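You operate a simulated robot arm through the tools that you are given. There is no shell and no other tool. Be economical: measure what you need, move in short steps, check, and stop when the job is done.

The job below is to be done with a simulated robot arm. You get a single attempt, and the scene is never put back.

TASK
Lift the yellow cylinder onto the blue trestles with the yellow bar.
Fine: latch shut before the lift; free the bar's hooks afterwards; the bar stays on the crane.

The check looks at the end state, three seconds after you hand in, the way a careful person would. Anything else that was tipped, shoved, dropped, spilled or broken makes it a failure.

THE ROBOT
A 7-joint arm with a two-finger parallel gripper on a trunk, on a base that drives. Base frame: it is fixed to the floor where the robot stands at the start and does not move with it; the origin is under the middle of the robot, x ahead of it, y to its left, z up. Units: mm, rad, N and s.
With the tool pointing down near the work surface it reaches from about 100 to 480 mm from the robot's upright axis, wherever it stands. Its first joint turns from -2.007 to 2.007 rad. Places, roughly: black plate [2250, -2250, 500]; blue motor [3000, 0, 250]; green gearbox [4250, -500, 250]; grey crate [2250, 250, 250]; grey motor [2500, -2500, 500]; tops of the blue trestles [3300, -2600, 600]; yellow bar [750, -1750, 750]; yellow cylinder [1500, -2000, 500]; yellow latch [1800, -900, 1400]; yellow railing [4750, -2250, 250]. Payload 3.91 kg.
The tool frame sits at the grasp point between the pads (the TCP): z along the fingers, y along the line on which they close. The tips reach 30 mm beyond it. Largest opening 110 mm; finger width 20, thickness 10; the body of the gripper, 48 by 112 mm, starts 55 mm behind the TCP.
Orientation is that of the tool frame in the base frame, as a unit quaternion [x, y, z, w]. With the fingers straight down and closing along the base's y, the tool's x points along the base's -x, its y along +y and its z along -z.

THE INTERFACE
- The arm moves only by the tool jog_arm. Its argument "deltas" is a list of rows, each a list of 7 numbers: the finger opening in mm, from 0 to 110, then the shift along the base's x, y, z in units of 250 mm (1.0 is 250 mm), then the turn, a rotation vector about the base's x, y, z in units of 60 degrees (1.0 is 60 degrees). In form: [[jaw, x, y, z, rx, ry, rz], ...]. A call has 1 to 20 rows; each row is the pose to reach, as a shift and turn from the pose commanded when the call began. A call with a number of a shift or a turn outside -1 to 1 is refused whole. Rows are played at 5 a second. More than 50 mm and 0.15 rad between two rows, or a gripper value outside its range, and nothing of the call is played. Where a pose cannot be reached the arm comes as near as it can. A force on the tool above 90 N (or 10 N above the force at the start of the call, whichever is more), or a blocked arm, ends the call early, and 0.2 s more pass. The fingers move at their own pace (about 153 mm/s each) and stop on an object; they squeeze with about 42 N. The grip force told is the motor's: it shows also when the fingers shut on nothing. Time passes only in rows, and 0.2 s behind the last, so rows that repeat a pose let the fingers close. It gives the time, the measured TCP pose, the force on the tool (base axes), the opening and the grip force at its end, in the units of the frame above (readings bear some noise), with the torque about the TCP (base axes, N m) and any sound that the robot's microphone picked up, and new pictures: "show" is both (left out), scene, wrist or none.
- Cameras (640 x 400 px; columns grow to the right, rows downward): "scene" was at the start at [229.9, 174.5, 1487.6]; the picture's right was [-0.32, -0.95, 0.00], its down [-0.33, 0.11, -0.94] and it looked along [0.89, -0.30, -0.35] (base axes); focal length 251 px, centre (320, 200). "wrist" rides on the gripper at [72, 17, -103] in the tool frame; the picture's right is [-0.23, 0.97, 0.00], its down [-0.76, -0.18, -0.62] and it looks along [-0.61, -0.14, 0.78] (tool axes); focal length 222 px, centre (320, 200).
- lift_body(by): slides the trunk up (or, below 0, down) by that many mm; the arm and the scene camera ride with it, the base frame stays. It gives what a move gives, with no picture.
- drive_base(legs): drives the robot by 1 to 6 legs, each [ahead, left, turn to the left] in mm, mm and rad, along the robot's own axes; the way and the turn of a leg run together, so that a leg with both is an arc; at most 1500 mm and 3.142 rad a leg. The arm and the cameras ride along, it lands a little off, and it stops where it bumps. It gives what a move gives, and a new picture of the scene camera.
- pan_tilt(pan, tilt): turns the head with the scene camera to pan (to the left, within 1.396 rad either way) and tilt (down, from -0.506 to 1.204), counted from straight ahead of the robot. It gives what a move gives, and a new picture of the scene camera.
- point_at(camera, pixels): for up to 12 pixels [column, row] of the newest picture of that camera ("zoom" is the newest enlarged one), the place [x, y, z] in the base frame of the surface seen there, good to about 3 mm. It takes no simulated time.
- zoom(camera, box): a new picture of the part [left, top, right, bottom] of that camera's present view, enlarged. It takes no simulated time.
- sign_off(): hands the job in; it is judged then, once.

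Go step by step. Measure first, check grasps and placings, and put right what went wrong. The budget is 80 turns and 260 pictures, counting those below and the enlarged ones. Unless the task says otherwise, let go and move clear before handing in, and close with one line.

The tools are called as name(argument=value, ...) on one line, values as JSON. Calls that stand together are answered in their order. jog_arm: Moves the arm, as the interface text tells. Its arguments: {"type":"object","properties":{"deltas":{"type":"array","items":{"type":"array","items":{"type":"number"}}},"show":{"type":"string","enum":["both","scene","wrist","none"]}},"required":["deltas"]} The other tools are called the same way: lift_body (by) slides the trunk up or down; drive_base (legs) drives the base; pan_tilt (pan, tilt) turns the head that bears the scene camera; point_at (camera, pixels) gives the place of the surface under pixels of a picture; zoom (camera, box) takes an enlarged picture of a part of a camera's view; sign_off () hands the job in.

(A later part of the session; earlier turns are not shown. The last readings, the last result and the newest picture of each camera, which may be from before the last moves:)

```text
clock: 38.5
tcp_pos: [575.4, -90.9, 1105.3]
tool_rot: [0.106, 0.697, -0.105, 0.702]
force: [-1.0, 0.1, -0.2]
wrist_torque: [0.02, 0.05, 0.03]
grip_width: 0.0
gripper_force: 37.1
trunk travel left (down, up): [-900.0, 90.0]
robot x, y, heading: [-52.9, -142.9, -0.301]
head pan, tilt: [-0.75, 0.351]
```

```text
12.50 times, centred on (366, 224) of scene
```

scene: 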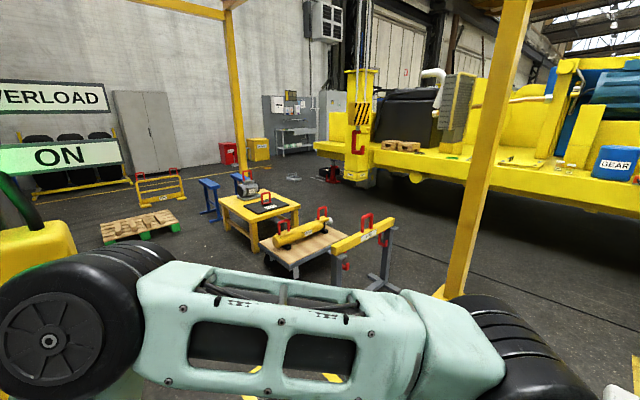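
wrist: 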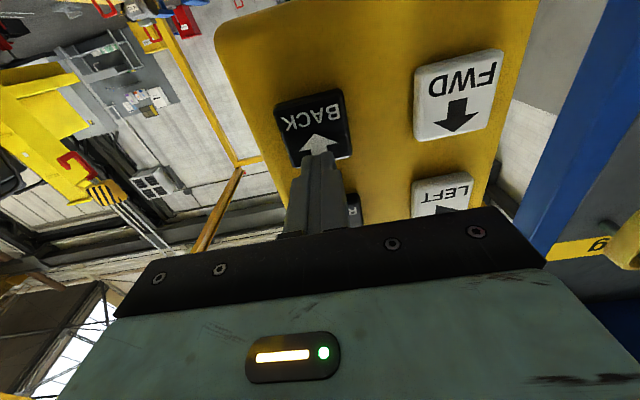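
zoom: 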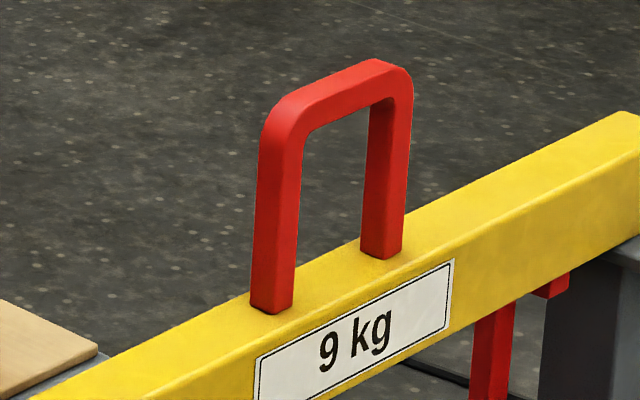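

point_at(camera="zoom", pixels=[[262, 230], [285, 240], [299, 180], [371, 170], [395, 175], [402, 180], [350, 75], [340, 98], [385, 66], [275, 308], [386, 255]])

```text
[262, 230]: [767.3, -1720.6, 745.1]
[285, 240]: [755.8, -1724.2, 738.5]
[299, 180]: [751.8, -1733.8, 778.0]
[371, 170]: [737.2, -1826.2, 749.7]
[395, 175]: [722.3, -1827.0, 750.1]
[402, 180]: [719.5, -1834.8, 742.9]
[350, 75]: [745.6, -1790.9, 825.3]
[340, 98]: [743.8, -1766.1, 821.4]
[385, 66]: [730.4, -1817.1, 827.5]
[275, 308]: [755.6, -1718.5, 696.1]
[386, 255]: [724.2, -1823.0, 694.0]
```

The bail opening runs v -1434 to -1525 (centre -1479) and the hook spans about -1442 to -1466. I'll nudge RIGHT 1.0 s (about 27 mm), then test DOWN 1.4 s.

jog_arm(deltas=[[0, -0.076, 0.024, 0.18, 0, 0, 0], [0, -0.076, 0.024, 0.352, 0, 0, 0], [0, 0.084, -0.026, 0.352, 0, 0, 0], [0, 0.084, -0.026, 0.352, 0, 0, 0], [0, 0.084, -0.026, 0.352, 0, 0, 0], [0, 0.084, -0.026, 0.352, 0, 0, 0], [0, 0.084, -0.026, 0.352, 0, 0, 0], [0, -0.076, 0.024, 0.352, 0, 0, 0], [0, -0.076, 0.024, 0.52, 0, 0, 0], [0, -0.076, 0.024, 0.67, 0, 0, 0], [0, 0.084, -0.026, 0.67, 0, 0, 0], [0, 0.084, -0.026, 0.67, 0, 0, 0], [0, 0.084, -0.026, 0.67, 0, 0, 0], [0, 0.084, -0.026, 0.67, 0, 0, 0], [0, 0.084, -0.026, 0.67, 0, 0, 0], [0, 0.084, -0.026, 0.67, 0, 0, 0], [0, 0.084, -0.026, 0.67, 0, 0, 0], [0, 0, 0, 0.67, 0, 0, 0], [0, 0, 0, 0.67, 0, 0, 0]])

zoom(camera="scene", box=[312, 90, 402, 170])

```text
clock: 42.5
tcp_pos: [576.8, -92.9, 1275.2]
tool_rot: [0.107, 0.696, -0.105, 0.702]
force: [-0.2, 0.3, 0.7]
wrist_torque: [-0.01, -0.02, -0.01]
grip_width: 0.0
gripper_force: 38.0
trunk travel left (down, up): [-900.0, 90.0]
robot x, y, heading: [-51.1, -141.1, -0.305]
head pan, tilt: [-0.75, 0.351]
```

scene: 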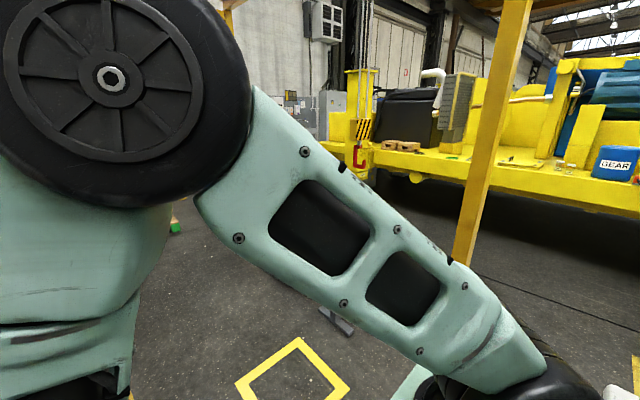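
wrist: 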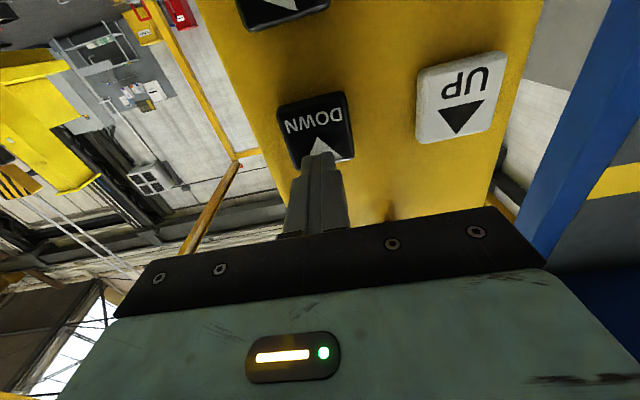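

```text
5.00 times, centred on (357, 130) of scene
```

zoom: 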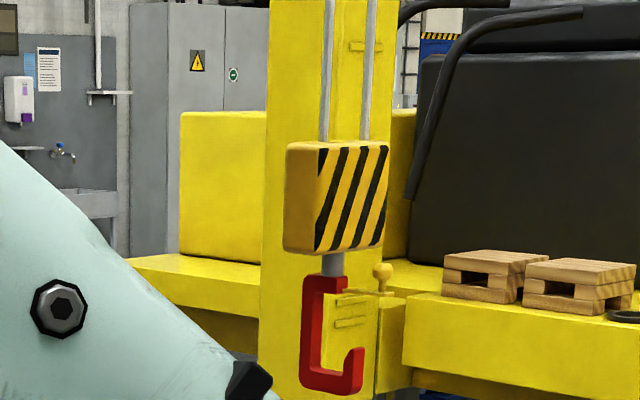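

point_at(camera="zoom", pixels=[[355, 370], [309, 335], [332, 385], [383, 272], [351, 291], [357, 353]])

```text
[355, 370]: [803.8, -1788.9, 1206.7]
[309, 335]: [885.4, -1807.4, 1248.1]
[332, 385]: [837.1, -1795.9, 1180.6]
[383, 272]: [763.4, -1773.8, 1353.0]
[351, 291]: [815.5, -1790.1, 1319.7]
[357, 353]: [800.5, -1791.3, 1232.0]
```

v is now centred (about -1479), and DOWN 1.4 s lowered it 104 mm. It needs 467 mm more; I'll hold 1.8 s, then return the arm to the BACK level for a clear view.

jog_arm(deltas=[[0, 0.084, -0.026, 0, 0, 0, 0], [0, 0.084, -0.026, 0, 0, 0, 0], [0, 0.084, -0.026, 0, 0, 0, 0], [0, 0.084, -0.026, 0, 0, 0, 0], [0, 0.084, -0.026, 0, 0, 0, 0], [0, 0.084, -0.026, 0, 0, 0, 0], [0, 0.084, -0.026, 0, 0, 0, 0], [0, 0.084, -0.026, 0, 0, 0, 0], [0, 0.084, -0.026, 0, 0, 0, 0], [0, -0.076, 0.024, 0, 0, 0, 0], [0, -0.076, 0.024, -0.17, 0, 0, 0], [0, -0.076, 0.024, -0.34, 0, 0, 0], [0, -0.076, 0.024, -0.51, 0, 0, 0], [0, -0.076, 0.024, -0.68, 0, 0, 0]], show="scene")

zoom(camera="scene", box=[312, 120, 412, 250])

```text
clock: 45.5
tcp_pos: [556.9, -84.5, 1102.0]
tool_rot: [0.107, 0.696, -0.105, 0.702]
force: [-0.5, 0.0, -0.3]
wrist_torque: [0.03, -0.03, 0.04]
grip_width: 0.0
gripper_force: 37.6
trunk travel left (down, up): [-900.0, 90.0]
robot x, y, heading: [-51.4, -140.4, -0.302]
head pan, tilt: [-0.75, 0.351]
```

scene: 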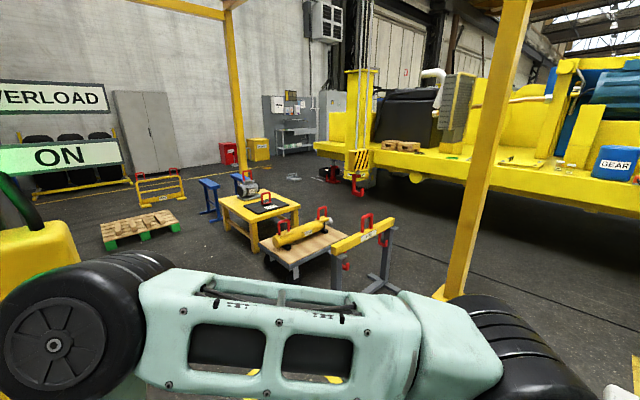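

```text
3.08 times, centred on (362, 185) of scene
```

zoom: 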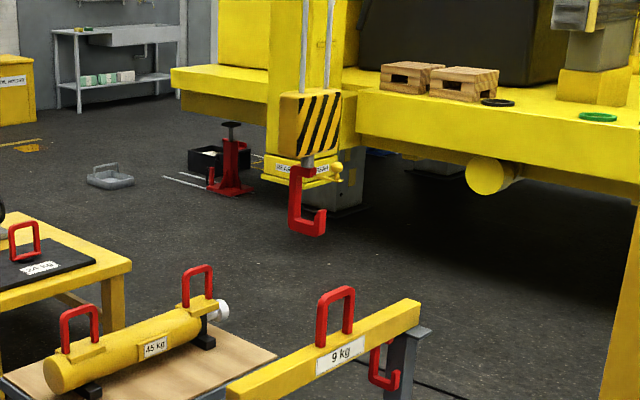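

point_at(camera="zoom", pixels=[[321, 222], [294, 200], [307, 231], [338, 168], [322, 212], [335, 293]])

```text
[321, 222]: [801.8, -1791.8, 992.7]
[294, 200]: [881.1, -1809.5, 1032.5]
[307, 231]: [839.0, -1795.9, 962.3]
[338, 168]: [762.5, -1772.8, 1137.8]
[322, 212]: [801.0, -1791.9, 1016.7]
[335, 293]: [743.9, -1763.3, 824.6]
```

The foot bottom is at about 963 and needs about 712. I'll hold DOWN 1.8 s (about 216 mm) plus a 1.0 s tap (about 30 mm), then return to view.

jog_arm(deltas=[[0, 0, 0, 0.17, 0, 0, 0], [0, 0, 0, 0.34, 0, 0, 0], [0, 0, 0, 0.51, 0, 0, 0], [0, 0, 0, 0.68, 0, 0, 0], [0, 0.16, -0.05, 0.68, 0, 0, 0], [0, 0.16, -0.05, 0.68, 0, 0, 0], [0, 0.16, -0.05, 0.68, 0, 0, 0], [0, 0.16, -0.05, 0.68, 0, 0, 0], [0, 0.16, -0.05, 0.68, 0, 0, 0], [0, 0.16, -0.05, 0.68, 0, 0, 0], [0, 0.16, -0.05, 0.68, 0, 0, 0], [0, 0.16, -0.05, 0.68, 0, 0, 0], [0, 0.16, -0.05, 0.68, 0, 0, 0], [0, 0, 0, 0.68, 0, 0, 0]], show="none")

jog_arm(deltas=[[0, 0.16, -0.05, 0, 0, 0, 0], [0, 0.16, -0.05, 0, 0, 0, 0], [0, 0.16, -0.05, 0, 0, 0, 0], [0, 0.16, -0.05, 0, 0, 0, 0], [0, 0.16, -0.05, 0, 0, 0, 0], [0, 0, 0, 0, 0, 0, 0], [0, 0, 0, -0.17, 0, 0, 0], [0, 0, 0, -0.34, 0, 0, 0], [0, 0, 0, -0.51, 0, 0, 0], [0, 0, 0, -0.68, 0, 0, 0]], show="scene")

zoom(camera="scene", box=[330, 170, 410, 250])

```text
clock: 48.5
tcp_pos: [559.4, -85.8, 1273.8]
tool_rot: [0.107, 0.696, -0.104, 0.703]
force: [-0.2, -0.2, -0.4]
wrist_torque: [0.0, 0.0, 0.05]
grip_width: 0.0
gripper_force: 37.9
trunk travel left (down, up): [-900.0, 90.0]
robot x, y, heading: [-51.0, -142.7, -0.302]
head pan, tilt: [-0.75, 0.351]
```

```text
clock: 50.7
tcp_pos: [555.3, -85.4, 1102.2]
tool_rot: [0.106, 0.697, -0.105, 0.702]
force: [0.0, -0.1, 1.1]
wrist_torque: [0.01, 0.0, 0.01]
grip_width: 0.0
gripper_force: 38.0
trunk travel left (down, up): [-900.0, 90.0]
robot x, y, heading: [-55.4, -139.8, -0.301]
head pan, tilt: [-0.75, 0.351]
```

scene: 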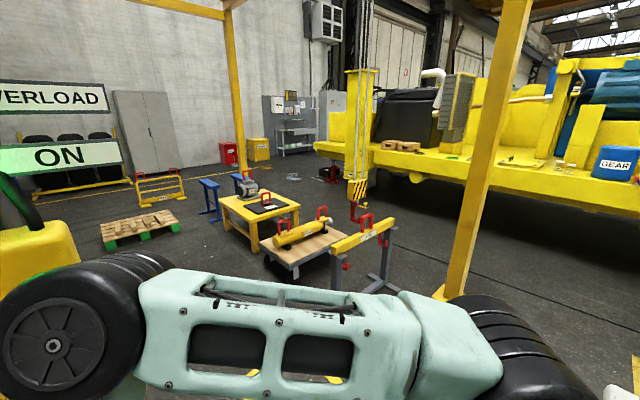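

```text
5.00 times, centred on (370, 210) of scene
```

zoom: 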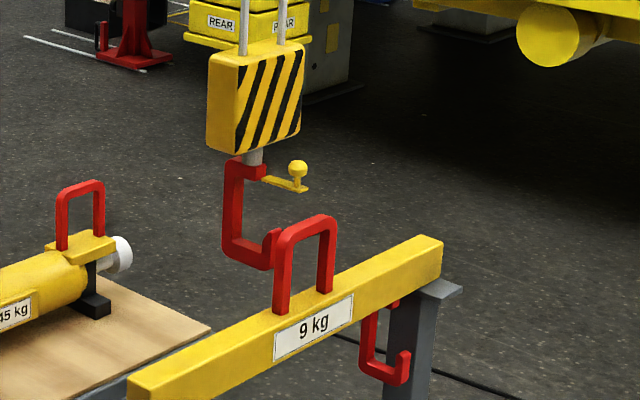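

point_at(camera="zoom", pixels=[[268, 248], [231, 210], [250, 260], [297, 168], [300, 185], [271, 234], [310, 222], [283, 295]])

```text
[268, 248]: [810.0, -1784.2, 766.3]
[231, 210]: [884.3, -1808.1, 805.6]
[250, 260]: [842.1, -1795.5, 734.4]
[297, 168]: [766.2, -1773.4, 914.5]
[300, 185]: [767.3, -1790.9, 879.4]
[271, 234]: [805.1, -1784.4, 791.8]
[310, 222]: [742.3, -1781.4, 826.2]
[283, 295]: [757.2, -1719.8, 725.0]
```

The tip top is at about 795, close to the rail's underside at 808. I'll lower about 20 mm more with a 1.0 s tap and check.

jog_arm(deltas=[[0, 0, 0, 0.17, 0, 0, 0], [0, 0, 0, 0.34, 0, 0, 0], [0, 0, 0, 0.51, 0, 0, 0], [0, 0, 0, 0.68, 0, 0, 0], [0, 0.16, -0.05, 0.68, 0, 0, 0], [0, 0.16, -0.05, 0.68, 0, 0, 0], [0, 0.16, -0.05, 0.68, 0, 0, 0], [0, 0.16, -0.05, 0.68, 0, 0, 0], [0, 0.16, -0.05, 0.68, 0, 0, 0], [0, 0, 0, 0.68, 0, 0, 0], [0, 0, 0, 0.51, 0, 0, 0], [0, 0, 0, 0.34, 0, 0, 0], [0, 0, 0, 0.17, 0, 0, 0], [0, 0, 0, 0, 0, 0, 0]], show="scene")

zoom(camera="scene", box=[340, 180, 400, 240])

```text
clock: 53.7
tcp_pos: [556.3, -87.5, 1103.1]
tool_rot: [0.107, 0.696, -0.105, 0.702]
force: [0.2, -0.5, 0.9]
wrist_torque: [0.01, 0.02, 0.04]
grip_width: 0.2
gripper_force: 37.6
trunk travel left (down, up): [-900.0, 90.0]
robot x, y, heading: [-53.6, -141.8, -0.304]
head pan, tilt: [-0.75, 0.351]
```

scene: 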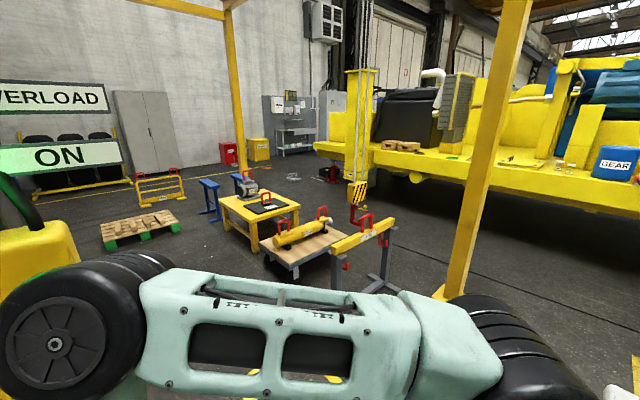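

```text
6.67 times, centred on (370, 210) of scene
```

zoom: 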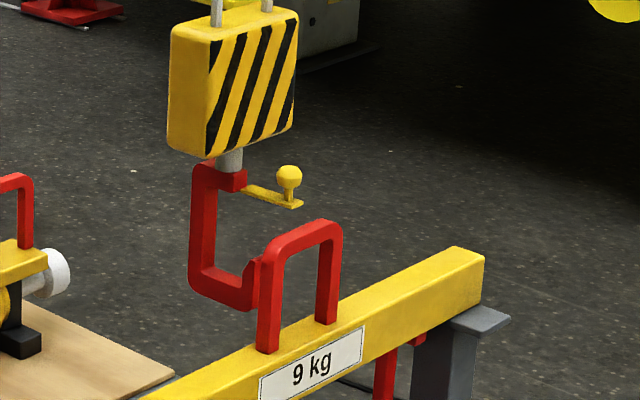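

point_at(camera="zoom", pixels=[[247, 285], [197, 240], [220, 294], [290, 175], [285, 200], [252, 263], [290, 238], [210, 303], [250, 272]])

```text
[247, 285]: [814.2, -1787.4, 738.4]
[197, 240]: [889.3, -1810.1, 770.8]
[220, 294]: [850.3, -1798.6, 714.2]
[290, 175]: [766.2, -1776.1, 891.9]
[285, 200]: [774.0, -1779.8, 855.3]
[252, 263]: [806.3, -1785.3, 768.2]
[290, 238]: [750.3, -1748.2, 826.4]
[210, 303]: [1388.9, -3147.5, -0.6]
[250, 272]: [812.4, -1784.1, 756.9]
```

Heights are now right: tip top about 769 under the rail, latch about 855 above it. Now BACK 1.2 s to pass the tip through the bail.

jog_arm(deltas=[[0, 0.076, -0.024, 0.01, 0, 0, 0], [0, 0.16, -0.05, 0.01, 0, 0, 0], [0, 0.16, -0.05, 0.01, 0, 0, 0], [0, 0.16, -0.05, 0.01, 0, 0, 0], [0, 0.16, -0.05, 0.01, 0, 0, 0], [0, 0.16, -0.05, 0.01, 0, 0, 0], [0, 0.16, -0.05, 0.01, 0, 0, 0], [0, 0.076, -0.024, 0.01, 0, 0, 0], [0, 0.076, -0.024, 0.01, 0, 0, 0], [0, 0.076, -0.024, 0.01, 0, 0, 0], [0, 0.076, -0.024, 0.01, 0, 0, 0]], show="scene")

zoom(camera="scene", box=[340, 180, 400, 240])

```text
clock: 56.1
tcp_pos: [576.1, -91.9, 1105.9]
tool_rot: [0.105, 0.697, -0.103, 0.702]
force: [0.1, -0.5, 0.9]
wrist_torque: [0.01, -0.02, 0.0]
grip_width: 0.2
gripper_force: 37.6
trunk travel left (down, up): [-900.0, 90.0]
robot x, y, heading: [-54.7, -138.2, -0.305]
head pan, tilt: [-0.75, 0.351]
```

scene: 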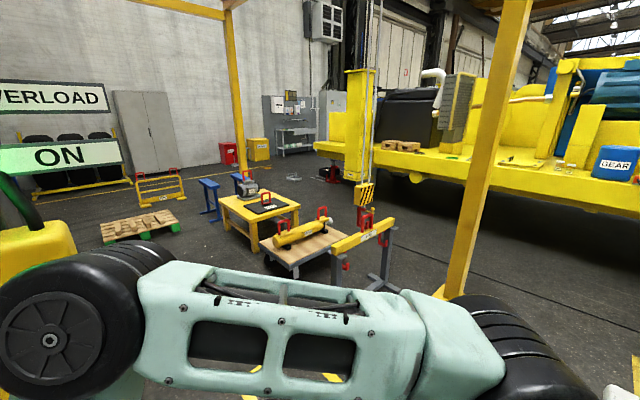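

```text
6.67 times, centred on (370, 210) of scene
```

zoom: 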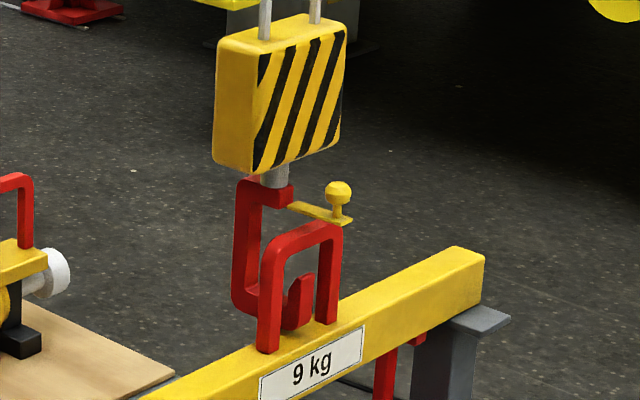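

point_at(camera="zoom", pixels=[[305, 285], [292, 310], [241, 250], [250, 300], [340, 193], [340, 220], [303, 209], [290, 238], [247, 215]])

```text
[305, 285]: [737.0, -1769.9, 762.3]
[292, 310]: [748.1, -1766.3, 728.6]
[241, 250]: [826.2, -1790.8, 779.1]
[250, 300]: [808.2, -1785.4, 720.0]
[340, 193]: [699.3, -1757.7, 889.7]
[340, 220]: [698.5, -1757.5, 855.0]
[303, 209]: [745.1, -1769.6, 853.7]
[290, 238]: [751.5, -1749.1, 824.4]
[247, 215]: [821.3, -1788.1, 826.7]
```

The tip has passed under the rail (tip u≈1229, rail 1232–1252). One more BACK tap of 1.0 s (about 30 mm) should put the rail between stem and tip.

jog_arm(deltas=[[0, 0.084, -0.026, 0, 0, 0, 0], [0, 0.084, -0.026, 0, 0, 0, 0], [0, 0.084, -0.026, 0, 0, 0, 0], [0, 0.084, -0.026, 0, 0, 0, 0], [0, 0.084, -0.026, 0, 0, 0, 0], [0, 0, 0, 0, 0, 0, 0], [0, 0, 0, 0, 0, 0, 0], [0, 0, 0, 0, 0, 0, 0]], show="none")

zoom(camera="scene", box=[345, 190, 395, 240])

```text
clock: 57.9
tcp_pos: [576.0, -91.7, 1105.3]
tool_rot: [0.107, 0.696, -0.106, 0.702]
force: [-0.5, 0.4, 0.1]
wrist_torque: [0.0, 0.02, 0.03]
grip_width: 0.1
gripper_force: 37.9
trunk travel left (down, up): [-900.0, 90.0]
robot x, y, heading: [-49.4, -141.6, -0.305]
head pan, tilt: [-0.75, 0.351]
```

```text
8.00 times, centred on (370, 215) of scene
```

zoom: 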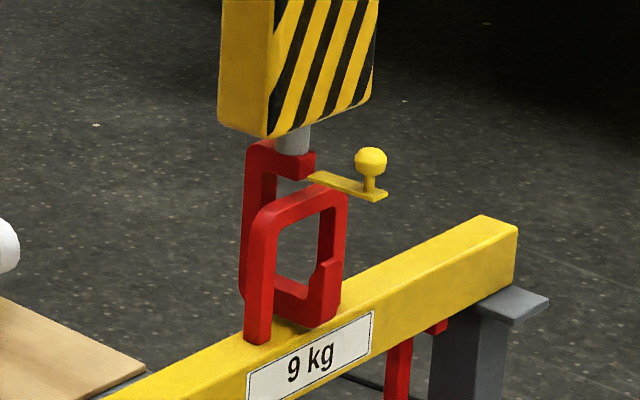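

point_at(camera="zoom", pixels=[[330, 280], [322, 305], [251, 200], [370, 160], [378, 193], [320, 177], [295, 212], [308, 165], [369, 182]])

```text
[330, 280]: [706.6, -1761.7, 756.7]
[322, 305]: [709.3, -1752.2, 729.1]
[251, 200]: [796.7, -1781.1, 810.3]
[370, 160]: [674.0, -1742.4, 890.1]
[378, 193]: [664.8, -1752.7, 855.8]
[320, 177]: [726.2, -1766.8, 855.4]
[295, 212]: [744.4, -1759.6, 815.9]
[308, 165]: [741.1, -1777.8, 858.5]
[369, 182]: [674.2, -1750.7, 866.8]
```

The rail now sits inside the hook: tip u 1197, stem 1289, rail 1232–1252. The latch knob ball is at about u 1162, v -1472, z 890, hinged at u≈1217. I'll check the gantry post, then back off and drive to the bar.

point_at(camera="scene", pixels=[[460, 270], [452, 288], [480, 200], [374, 272], [398, 284]])

drive_base(legs=[[-300, 0, 0], [0, -1350, 0]])

pan_tilt(pan=0.1, tilt=0.45)

```text
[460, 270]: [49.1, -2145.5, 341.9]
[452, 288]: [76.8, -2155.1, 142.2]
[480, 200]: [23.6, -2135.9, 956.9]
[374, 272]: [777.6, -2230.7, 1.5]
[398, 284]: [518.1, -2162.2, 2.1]
```

```text
clock: 66.3
tcp_pos: [-122.6, -1301.3, 1106.8]
tool_rot: [0.11, 0.696, -0.109, 0.701]
force: [-0.1, 0.1, -0.5]
wrist_torque: [-0.01, 0.03, -0.02]
grip_width: 0.0
gripper_force: 37.9
trunk travel left (down, up): [-900.0, 90.0]
robot x, y, heading: [-750.0, -1340.3, -0.312]
head pan, tilt: [-0.75, 0.351]
```

scene: 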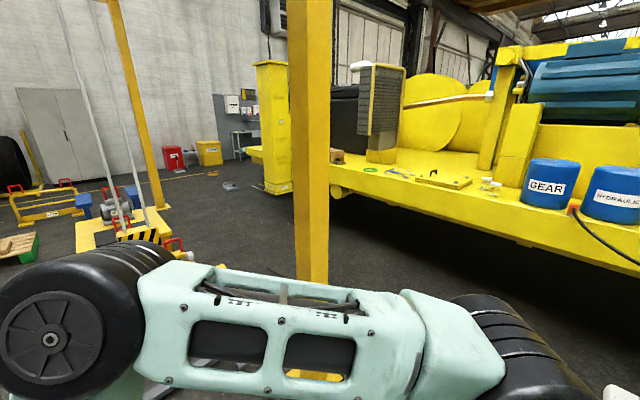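

```text
clock: 67.5
tcp_pos: [-122.4, -1300.6, 1106.7]
tool_rot: [0.11, 0.697, -0.109, 0.701]
force: [0.3, -0.5, 0.2]
wrist_torque: [0.02, -0.01, -0.03]
grip_width: 0.0
gripper_force: 38.4
trunk travel left (down, up): [-900.0, 90.0]
robot x, y, heading: [-752.2, -1345.3, -0.31]
head pan, tilt: [0.099, 0.45]
```

scene: 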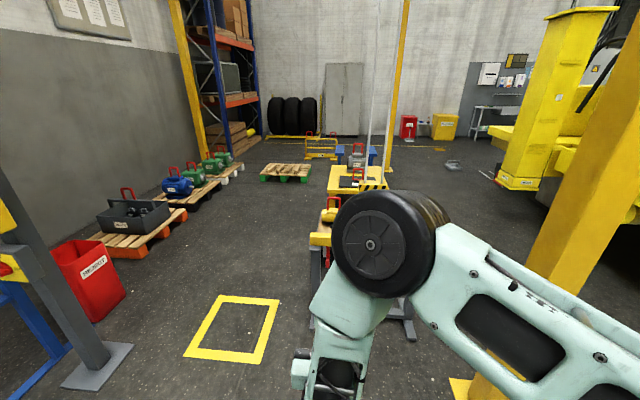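

The path is clear if I keep my axis at v≈-1600, with the post at v≈-2034. I'll lower the trunk 215 mm, shift the tool right 100 mm with the jaws open to 60, and drive ahead, stopping short of the knob.

jog_arm(deltas=[[60, -0.06, -0.19, 0, 0, 0, 0], [60, -0.118, -0.382, 0, 0, 0, 0]], show="none")

lift_body(by=-215)

drive_base(legs=[[700, -94, 0.009]])

zoom(camera="wrist", box=[0, 0, 640, 400])

```text
refused: row 2 steps farther than a row can; nothing moved
```

```text
clock: 69.8
tcp_pos: [-121.7, -1299.0, 890.8]
tool_rot: [0.109, 0.696, -0.108, 0.701]
force: [-1.0, 0.2, 0.2]
wrist_torque: [0.02, 0.01, 0.0]
grip_width: 0.0
gripper_force: 38.1
trunk travel left (down, up): [-685.0, 305.0]
robot x, y, heading: [-748.2, -1341.2, -0.314]
head pan, tilt: [0.099, 0.45]
```

```text
clock: 73.7
tcp_pos: [520.6, -1589.0, 890.6]
tool_rot: [0.103, 0.697, -0.102, 0.702]
force: [-0.4, 0.1, 0.4]
wrist_torque: [0.01, 0.03, -0.01]
grip_width: 0.2
gripper_force: 37.9
trunk travel left (down, up): [-685.0, 305.0]
robot x, y, heading: [-103.8, -1645.0, -0.287]
head pan, tilt: [0.099, 0.45]
```

scene: 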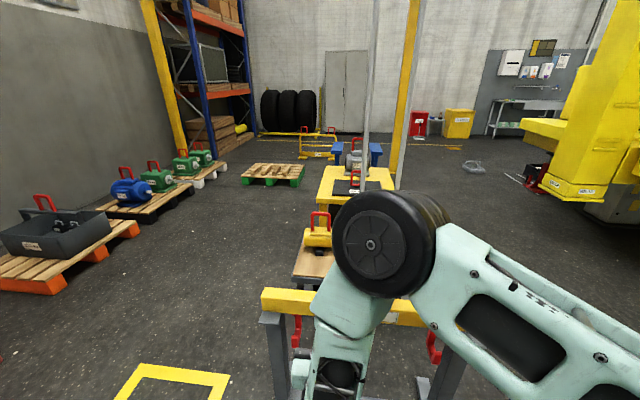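

```text
1.00 times, centred on (320, 200) of wrist (not enlarged: the box is as wide or as high as the picture)
```

zoom: 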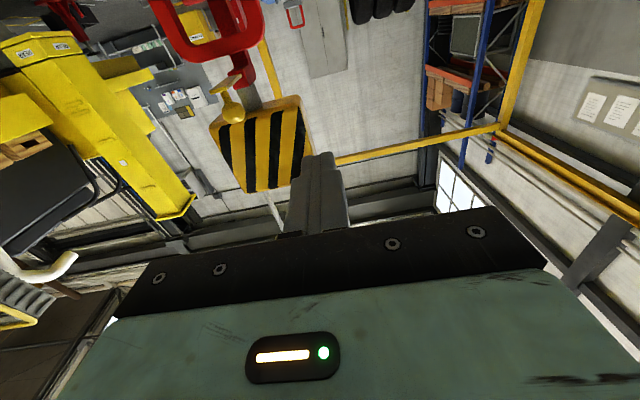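

The wrist view shows the knob at (232,105), left of the fingers. The sideways jog was refused for step size, so I'll redo it in three rows and measure with the wrist camera.

jog_arm(deltas=[[60, -0.043, -0.1375, 0, 0, 0, 0], [60, -0.086, -0.275, 0, 0, 0, 0], [60, -0.128, -0.4125, 0, 0, 0, 0], [60, -0.128, -0.4125, 0, 0, 0, 0]])

```text
clock: 74.7
tcp_pos: [528.2, -1680.2, 902.0]
tool_rot: [0.103, 0.698, -0.102, 0.701]
force: [0.2, 0.5, -0.3]
wrist_torque: [-0.01, -0.01, -0.01]
grip_width: 59.8
gripper_force: 0.0
out of reach, approached as far as the arm can: row 2, 3, 4
trunk travel left (down, up): [-685.0, 305.0]
robot x, y, heading: [-108.6, -1638.9, -0.297]
head pan, tilt: [0.099, 0.45]
```

scene: 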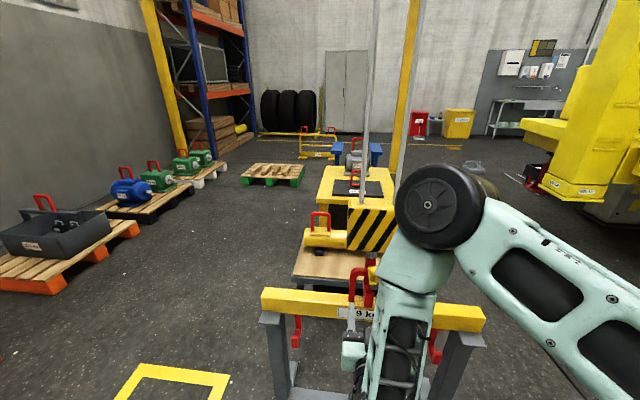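
wrist: 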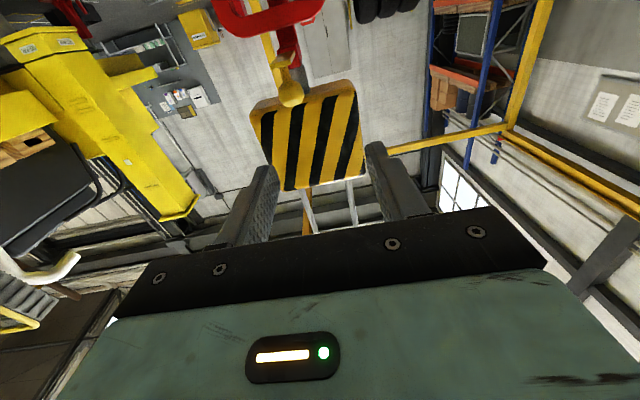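

It's at the arm's inner limit, so I'll work further out. I'll measure the knob and latch from the wrist camera.

point_at(camera="wrist", pixels=[[290, 95], [288, 85], [282, 62], [270, 50], [290, 50], [262, 20]])

zoom(camera="wrist", box=[220, 0, 380, 120])

```text
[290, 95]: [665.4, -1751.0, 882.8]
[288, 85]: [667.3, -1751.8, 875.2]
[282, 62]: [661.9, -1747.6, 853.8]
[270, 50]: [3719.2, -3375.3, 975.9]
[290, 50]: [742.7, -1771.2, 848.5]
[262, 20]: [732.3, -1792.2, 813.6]
```

```text
3.33 times, centred on (300, 60) of wrist
```

zoom: 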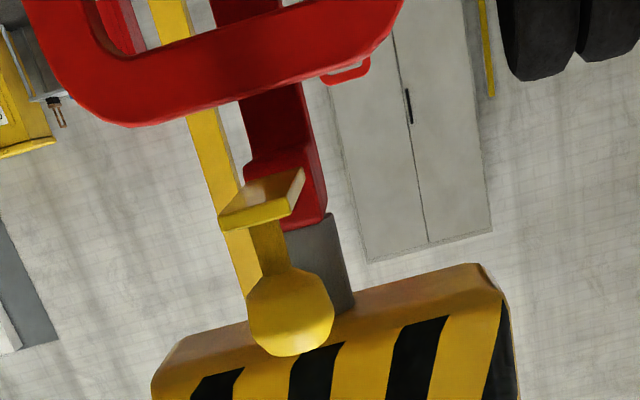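

The ball centre is about u 1165, v -1474, z 890. I'll move to a pre-grasp 65 mm short of it, aligned.

jog_arm(deltas=[[60, 0.114, -0.072, -0.016, 0, 0, 0], [60, 0.228, -0.144, -0.032, 0, 0, 0], [60, 0.341, -0.215, -0.048, 0, 0, 0], [60, 0.341, -0.215, -0.048, 0, 0, 0]])

```text
clock: 75.7
tcp_pos: [613.6, -1734.4, 889.6]
tool_rot: [0.102, 0.697, -0.101, 0.702]
force: [0.1, 0.5, -0.6]
wrist_torque: [0.03, 0.02, 0.0]
grip_width: 60.0
gripper_force: 0.0
trunk travel left (down, up): [-685.0, 305.0]
robot x, y, heading: [-107.8, -1645.1, -0.291]
head pan, tilt: [0.099, 0.45]
```

scene: 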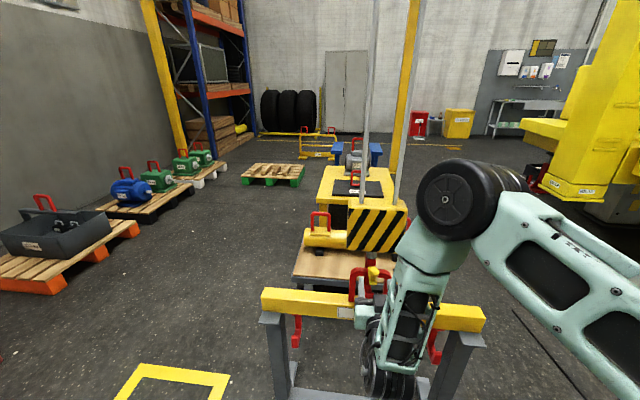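
wrist: 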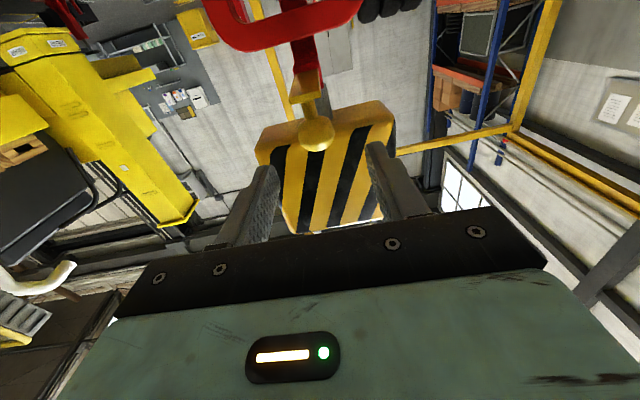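

The ball is centred between the fingers. I'll advance 48 mm and close on it.

jog_arm(deltas=[[60, 0.092, -0.028, 0, 0, 0, 0], [60, 0.183, -0.057, 0, 0, 0, 0], [60, 0.183, -0.057, 0, 0, 0, 0], [10, 0.183, -0.057, 0, 0, 0, 0], [10, 0.183, -0.057, 0, 0, 0, 0], [10, 0.183, -0.057, 0, 0, 0, 0]])

```text
clock: 77.1
tcp_pos: [659.4, -1749.9, 890.1]
tool_rot: [0.104, 0.697, -0.103, 0.702]
force: [-0.3, -8.7, -0.4]
wrist_torque: [-0.11, 0.07, -0.13]
grip_width: 28.2
gripper_force: 44.8
trunk travel left (down, up): [-685.0, 305.0]
robot x, y, heading: [-107.9, -1641.3, -0.288]
head pan, tilt: [0.099, 0.45]
```

scene: 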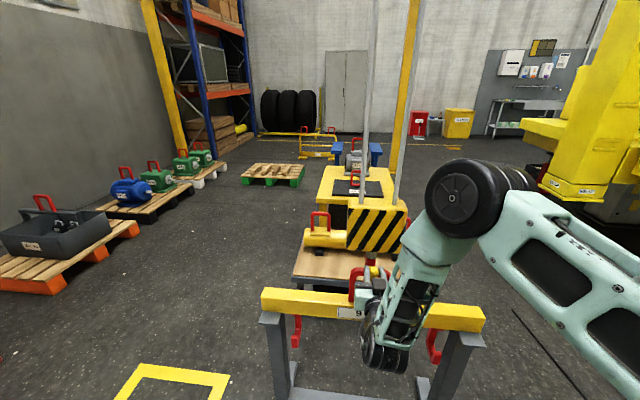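
wrist: 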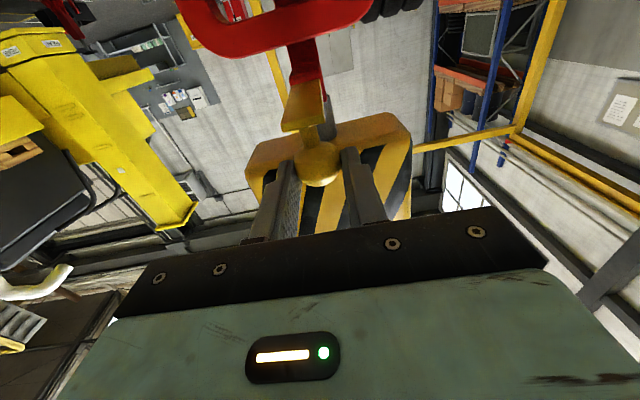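

The knob is held (28 mm wide). I'll swing it through the first 60° of its arc about the hinge.

jog_arm(deltas=[[10, -0.0306, 0.0095, -0.059, 0, 0, 0], [10, -0.0447, 0.0139, -0.124, 0, 0, 0], [10, -0.0424, 0.0132, -0.191, 0, 0, 0], [10, -0.0237, 0.0074, -0.254, 0, 0, 0]])

```text
clock: 78.1
tcp_pos: [652.3, -1746.5, 827.1]
tool_rot: [0.104, 0.697, -0.103, 0.702]
force: [-14.2, -11.1, 13.0]
wrist_torque: [-0.37, -1.34, -0.27]
grip_width: 28.3
gripper_force: 44.9
trunk travel left (down, up): [-685.0, 305.0]
robot x, y, heading: [-106.5, -1642.8, -0.292]
head pan, tilt: [0.099, 0.45]
```

scene: 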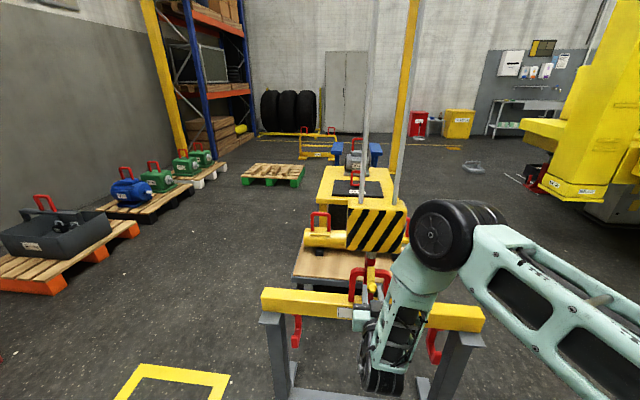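
wrist: 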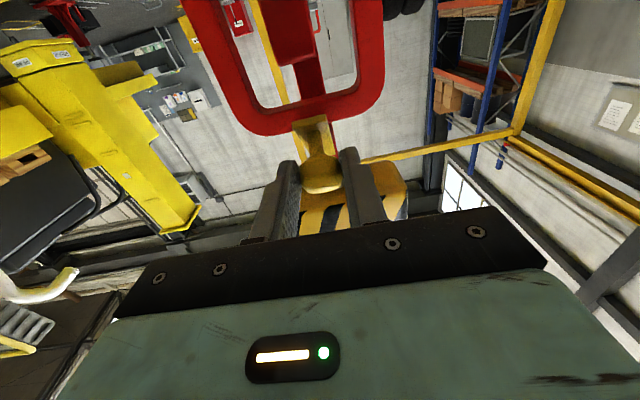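

The latch is swinging. I'll continue through 75° to 90°.

jog_arm(deltas=[[10, 0.034, -0.0106, -0.057, 0, 0, 0], [10, 0.081, -0.0252, -0.102, 0, 0, 0], [10, 0.097, -0.03, -0.112, 0, 0, 0]])

zoom(camera="scene", box=[330, 230, 430, 330])

```text
clock: 78.9
tcp_pos: [673.8, -1753.8, 797.3]
tool_rot: [0.104, 0.699, -0.103, 0.7]
force: [-30.7, -8.8, -6.7]
wrist_torque: [-0.15, -1.1, -0.21]
grip_width: 28.4
gripper_force: 45.2
trunk travel left (down, up): [-685.0, 305.0]
robot x, y, heading: [-103.9, -1640.4, -0.294]
head pan, tilt: [0.099, 0.45]
```

scene: 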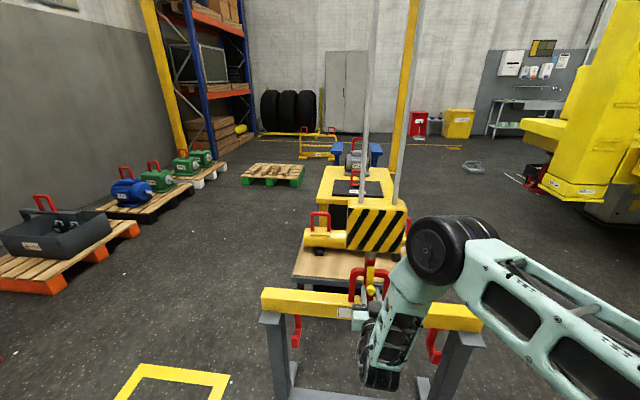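
wrist: 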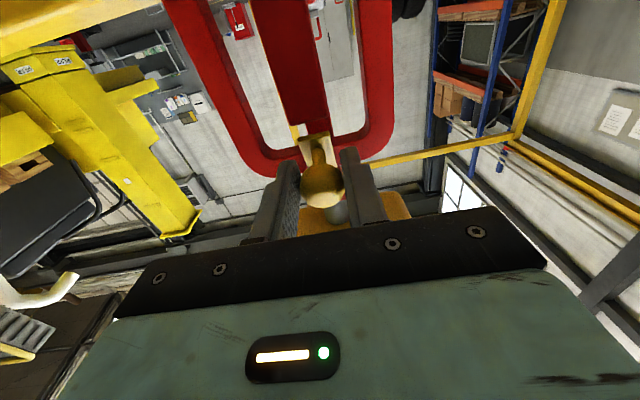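

```text
4.00 times, centred on (380, 280) of scene
```

zoom: 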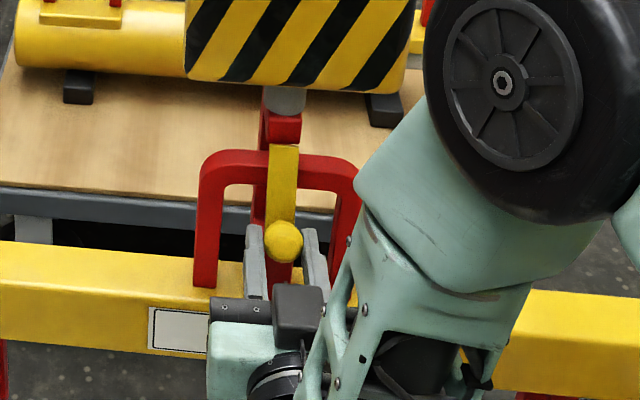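

The latch hangs down across the mouth, at (283,195) in the zoom. I'll open the fingers, withdraw 75 mm and verify it stays shut.

jog_arm(deltas=[[60, 0, 0, 0, 0, 0, 0], [60, 0, 0, 0, 0, 0, 0], [60, -0.153, 0.047, 0, 0, 0, 0], [60, -0.29, 0.09, 0, 0, 0, 0], [60, -0.29, 0.09, 0, 0, 0, 0]])

zoom(camera="scene", box=[330, 230, 430, 330])

zoom(camera="wrist", box=[200, 0, 420, 200])

```text
clock: 80.1
tcp_pos: [603.1, -1731.1, 799.1]
tool_rot: [0.102, 0.697, -0.101, 0.702]
force: [0.1, 0.3, 0.0]
wrist_torque: [0.02, 0.01, 0.0]
grip_width: 60.2
gripper_force: 0.1
trunk travel left (down, up): [-685.0, 305.0]
robot x, y, heading: [-106.5, -1643.8, -0.293]
head pan, tilt: [0.099, 0.45]
```

scene: 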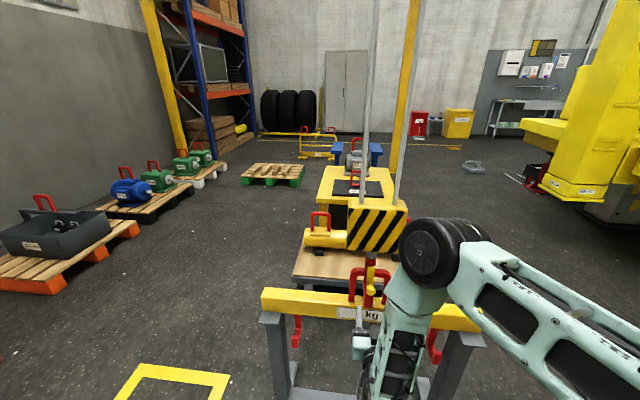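
wrist: 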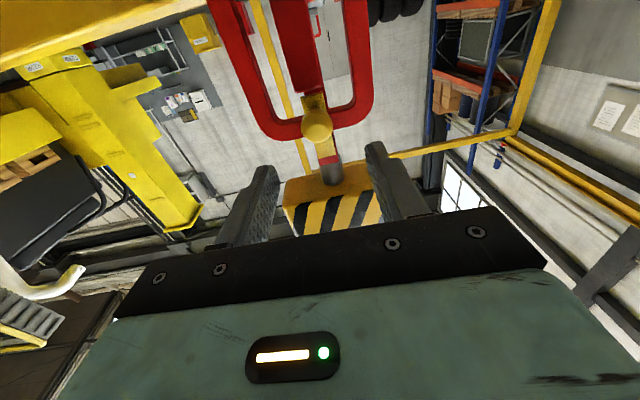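

```text
4.00 times, centred on (380, 280) of scene
```

zoom: 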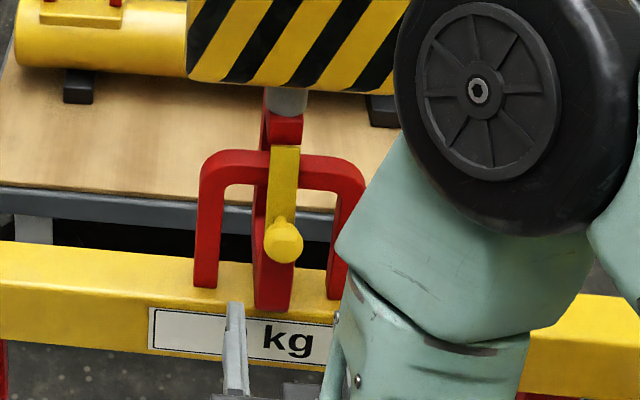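

```text
2.00 times, centred on (310, 100) of wrist
```

zoom: 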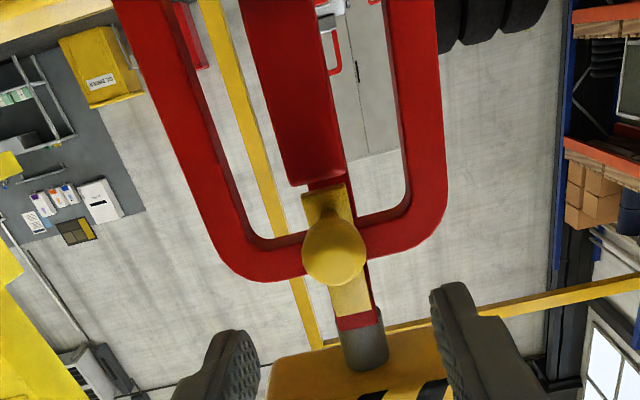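

The latch stays shut. I'll close the fingers, raise the trunk back and return to the pendant, stopping 300 mm short.

drive_base(legs=[[-700, 0, -0.01], [0, 1445, 0]])

lift_body(by=215)

jog_arm(deltas=[[0, 0.059, 0.19, 0.1, 0, 0, 0], [0, 0.118, 0.38, 0.2, 0, 0, 0], [0, 0.118, 0.38, 0.37, 0, 0, 0]], show="none")

```text
clock: 90.7
tcp_pos: [357.7, -147.8, 798.7]
tool_rot: [0.104, 0.697, -0.103, 0.702]
force: [0.2, 0.9, -0.1]
wrist_torque: [-0.01, 0.01, -0.01]
grip_width: 60.2
gripper_force: 0.0
trunk travel left (down, up): [-685.0, 305.0]
robot x, y, heading: [-351.0, -57.0, -0.295]
head pan, tilt: [0.099, 0.45]
```

scene: 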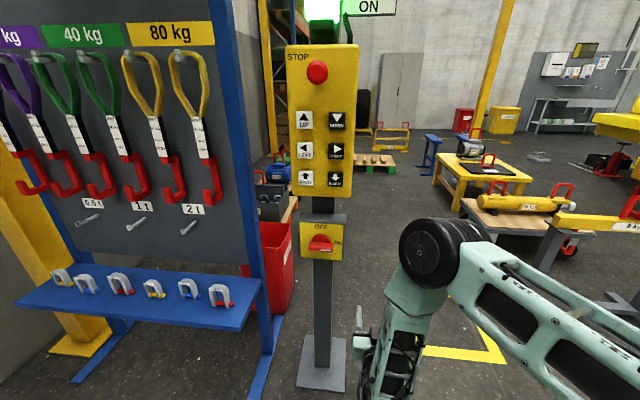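

```text
clock: 93.0
tcp_pos: [357.0, -148.1, 1014.1]
tool_rot: [0.103, 0.697, -0.102, 0.702]
force: [0.4, -0.7, -0.1]
wrist_torque: [-0.01, 0.0, -0.03]
grip_width: 60.1
gripper_force: 0.1
trunk travel left (down, up): [-900.0, 90.0]
robot x, y, heading: [-351.3, -58.2, -0.292]
head pan, tilt: [0.099, 0.45]
```

```text
refused: row 1 steps farther than a row can; nothing moved
```

I'll pull the tool back into the pressing posture in smaller steps, then drive ahead 310 mm and correct the heading.

jog_arm(deltas=[[0, -0.087, 0.126, 0.073, 0, 0, 0], [0, -0.173, 0.252, 0.146, 0, 0, 0], [0, -0.26, 0.377, 0.218, 0, 0, 0], [0, -0.346, 0.503, 0.291, 0, 0, 0], [0, -0.433, 0.629, 0.364, 0, 0, 0]], show="none")

drive_base(legs=[[300, 0, -0.01]])

pan_tilt(pan=-0.75, tilt=0.351)

```text
clock: 94.2
tcp_pos: [249.4, 9.7, 1105.6]
tool_rot: [0.103, 0.697, -0.102, 0.702]
force: [0.7, -0.4, 0.5]
wrist_torque: [0.03, 0.0, 0.04]
grip_width: 0.2
gripper_force: 38.1
trunk travel left (down, up): [-900.0, 90.0]
robot x, y, heading: [-353.8, -57.5, -0.294]
head pan, tilt: [0.099, 0.45]
```

```text
clock: 96.2
tcp_pos: [537.7, -85.5, 1105.6]
tool_rot: [0.107, 0.697, -0.106, 0.701]
force: [-0.1, -0.4, 0.1]
wrist_torque: [0.02, 0.01, 0.01]
grip_width: 0.0
gripper_force: 37.6
trunk travel left (down, up): [-900.0, 90.0]
robot x, y, heading: [-62.9, -145.2, -0.31]
head pan, tilt: [0.099, 0.45]
```

scene: 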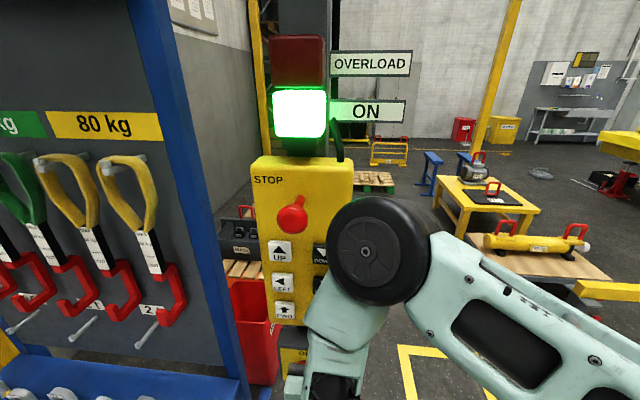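

```text
clock: 97.4
tcp_pos: [537.4, -86.6, 1107.2]
tool_rot: [0.107, 0.697, -0.106, 0.701]
force: [-0.5, -0.2, -0.1]
wrist_torque: [-0.02, -0.01, 0.0]
grip_width: 0.0
gripper_force: 38.1
trunk travel left (down, up): [-900.0, 90.0]
robot x, y, heading: [-65.2, -145.9, -0.307]
head pan, tilt: [-0.75, 0.351]
```

scene: 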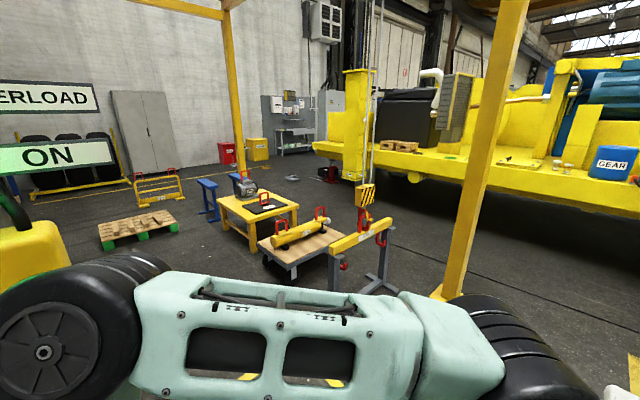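

Back at the pendant, everything undisturbed. Now UP for 1.4 s (about 100 mm) to take up slack and just start the lift, then return to the BACK level and check.

jog_arm(deltas=[[0, 0.06, 0.18, 0.03, 0, 0, 0], [0, 0.112, 0.34, 0.05, 0, 0, 0], [0, 0.112, 0.359, 0.22, 0, 0, 0], [0, 0.112, 0.359, 0.4, 0, 0, 0], [0, 0.112, 0.359, 0.55, 0, 0, 0], [0, 0.222, 0.325, 0.676, 0, 0, 0], [0, 0.348, 0.286, 0.676, 0, 0, 0], [0, 0.348, 0.286, 0.676, 0, 0, 0], [0, 0.348, 0.286, 0.676, 0, 0, 0], [0, 0.348, 0.286, 0.676, 0, 0, 0], [0, 0.348, 0.286, 0.676, 0, 0, 0], [0, 0.348, 0.286, 0.676, 0, 0, 0], [0, 0.348, 0.286, 0.676, 0, 0, 0], [0, 0.222, 0.325, 0.676, 0, 0, 0]], show="both")

jog_arm(deltas=[[0, -0.11, 0.034, -0.126, 0, 0, 0], [0, -0.11, 0.034, -0.28, 0, 0, 0], [0, -0.11, 0.034, -0.45, 0, 0, 0], [0, -0.11, 0.034, -0.62, 0, 0, 0], [0, -0.16, -0.14, -0.66, 0, 0, 0], [0, -0.21, -0.3, -0.676, 0, 0, 0]], show="scene")

zoom(camera="scene", box=[320, 170, 410, 270])

```text
clock: 100.4
tcp_pos: [594.2, -5.9, 1276.0]
tool_rot: [0.109, 0.695, -0.107, 0.703]
force: [0.8, -0.3, -0.7]
wrist_torque: [-0.02, -0.02, 0.0]
grip_width: 0.0
gripper_force: 38.0
trunk travel left (down, up): [-900.0, 90.0]
robot x, y, heading: [-65.2, -147.6, -0.306]
head pan, tilt: [-0.75, 0.351]
```

scene: 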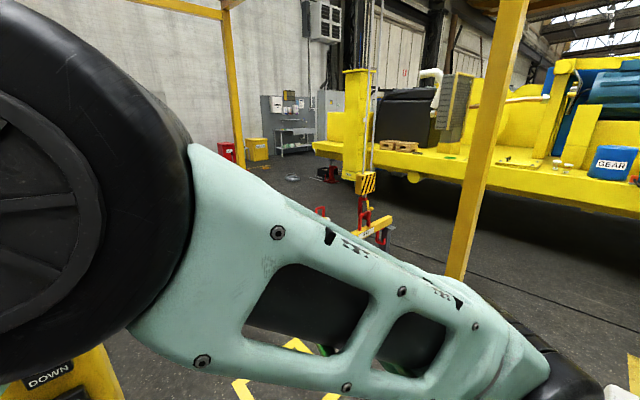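
wrist: 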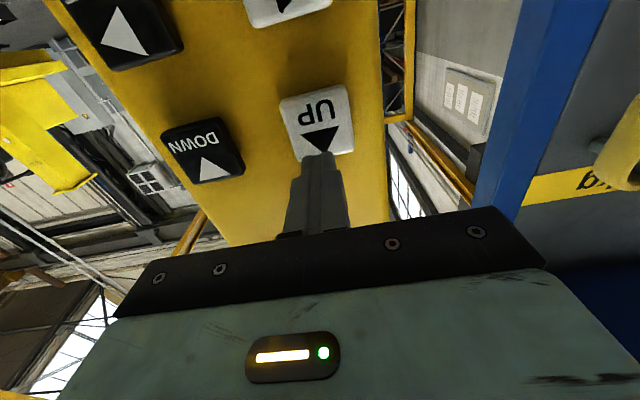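

```text
clock: 101.8
tcp_pos: [541.3, -79.2, 1105.7]
tool_rot: [0.107, 0.696, -0.105, 0.702]
force: [-0.5, -0.7, 0.2]
wrist_torque: [0.01, 0.0, -0.02]
grip_width: 0.1
gripper_force: 37.4
trunk travel left (down, up): [-900.0, 90.0]
robot x, y, heading: [-65.0, -150.0, -0.306]
head pan, tilt: [-0.75, 0.351]
```

scene: 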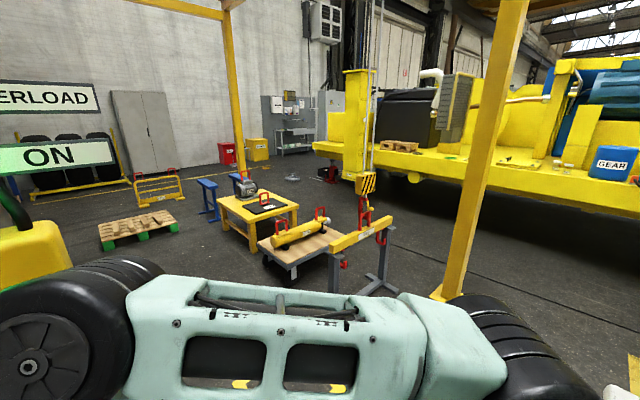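

```text
4.00 times, centred on (365, 220) of scene
```

zoom: 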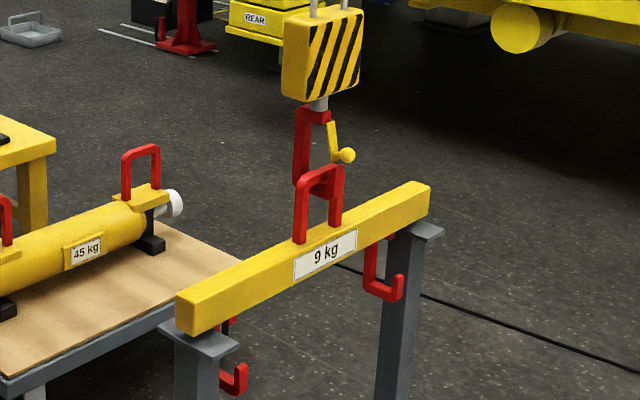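

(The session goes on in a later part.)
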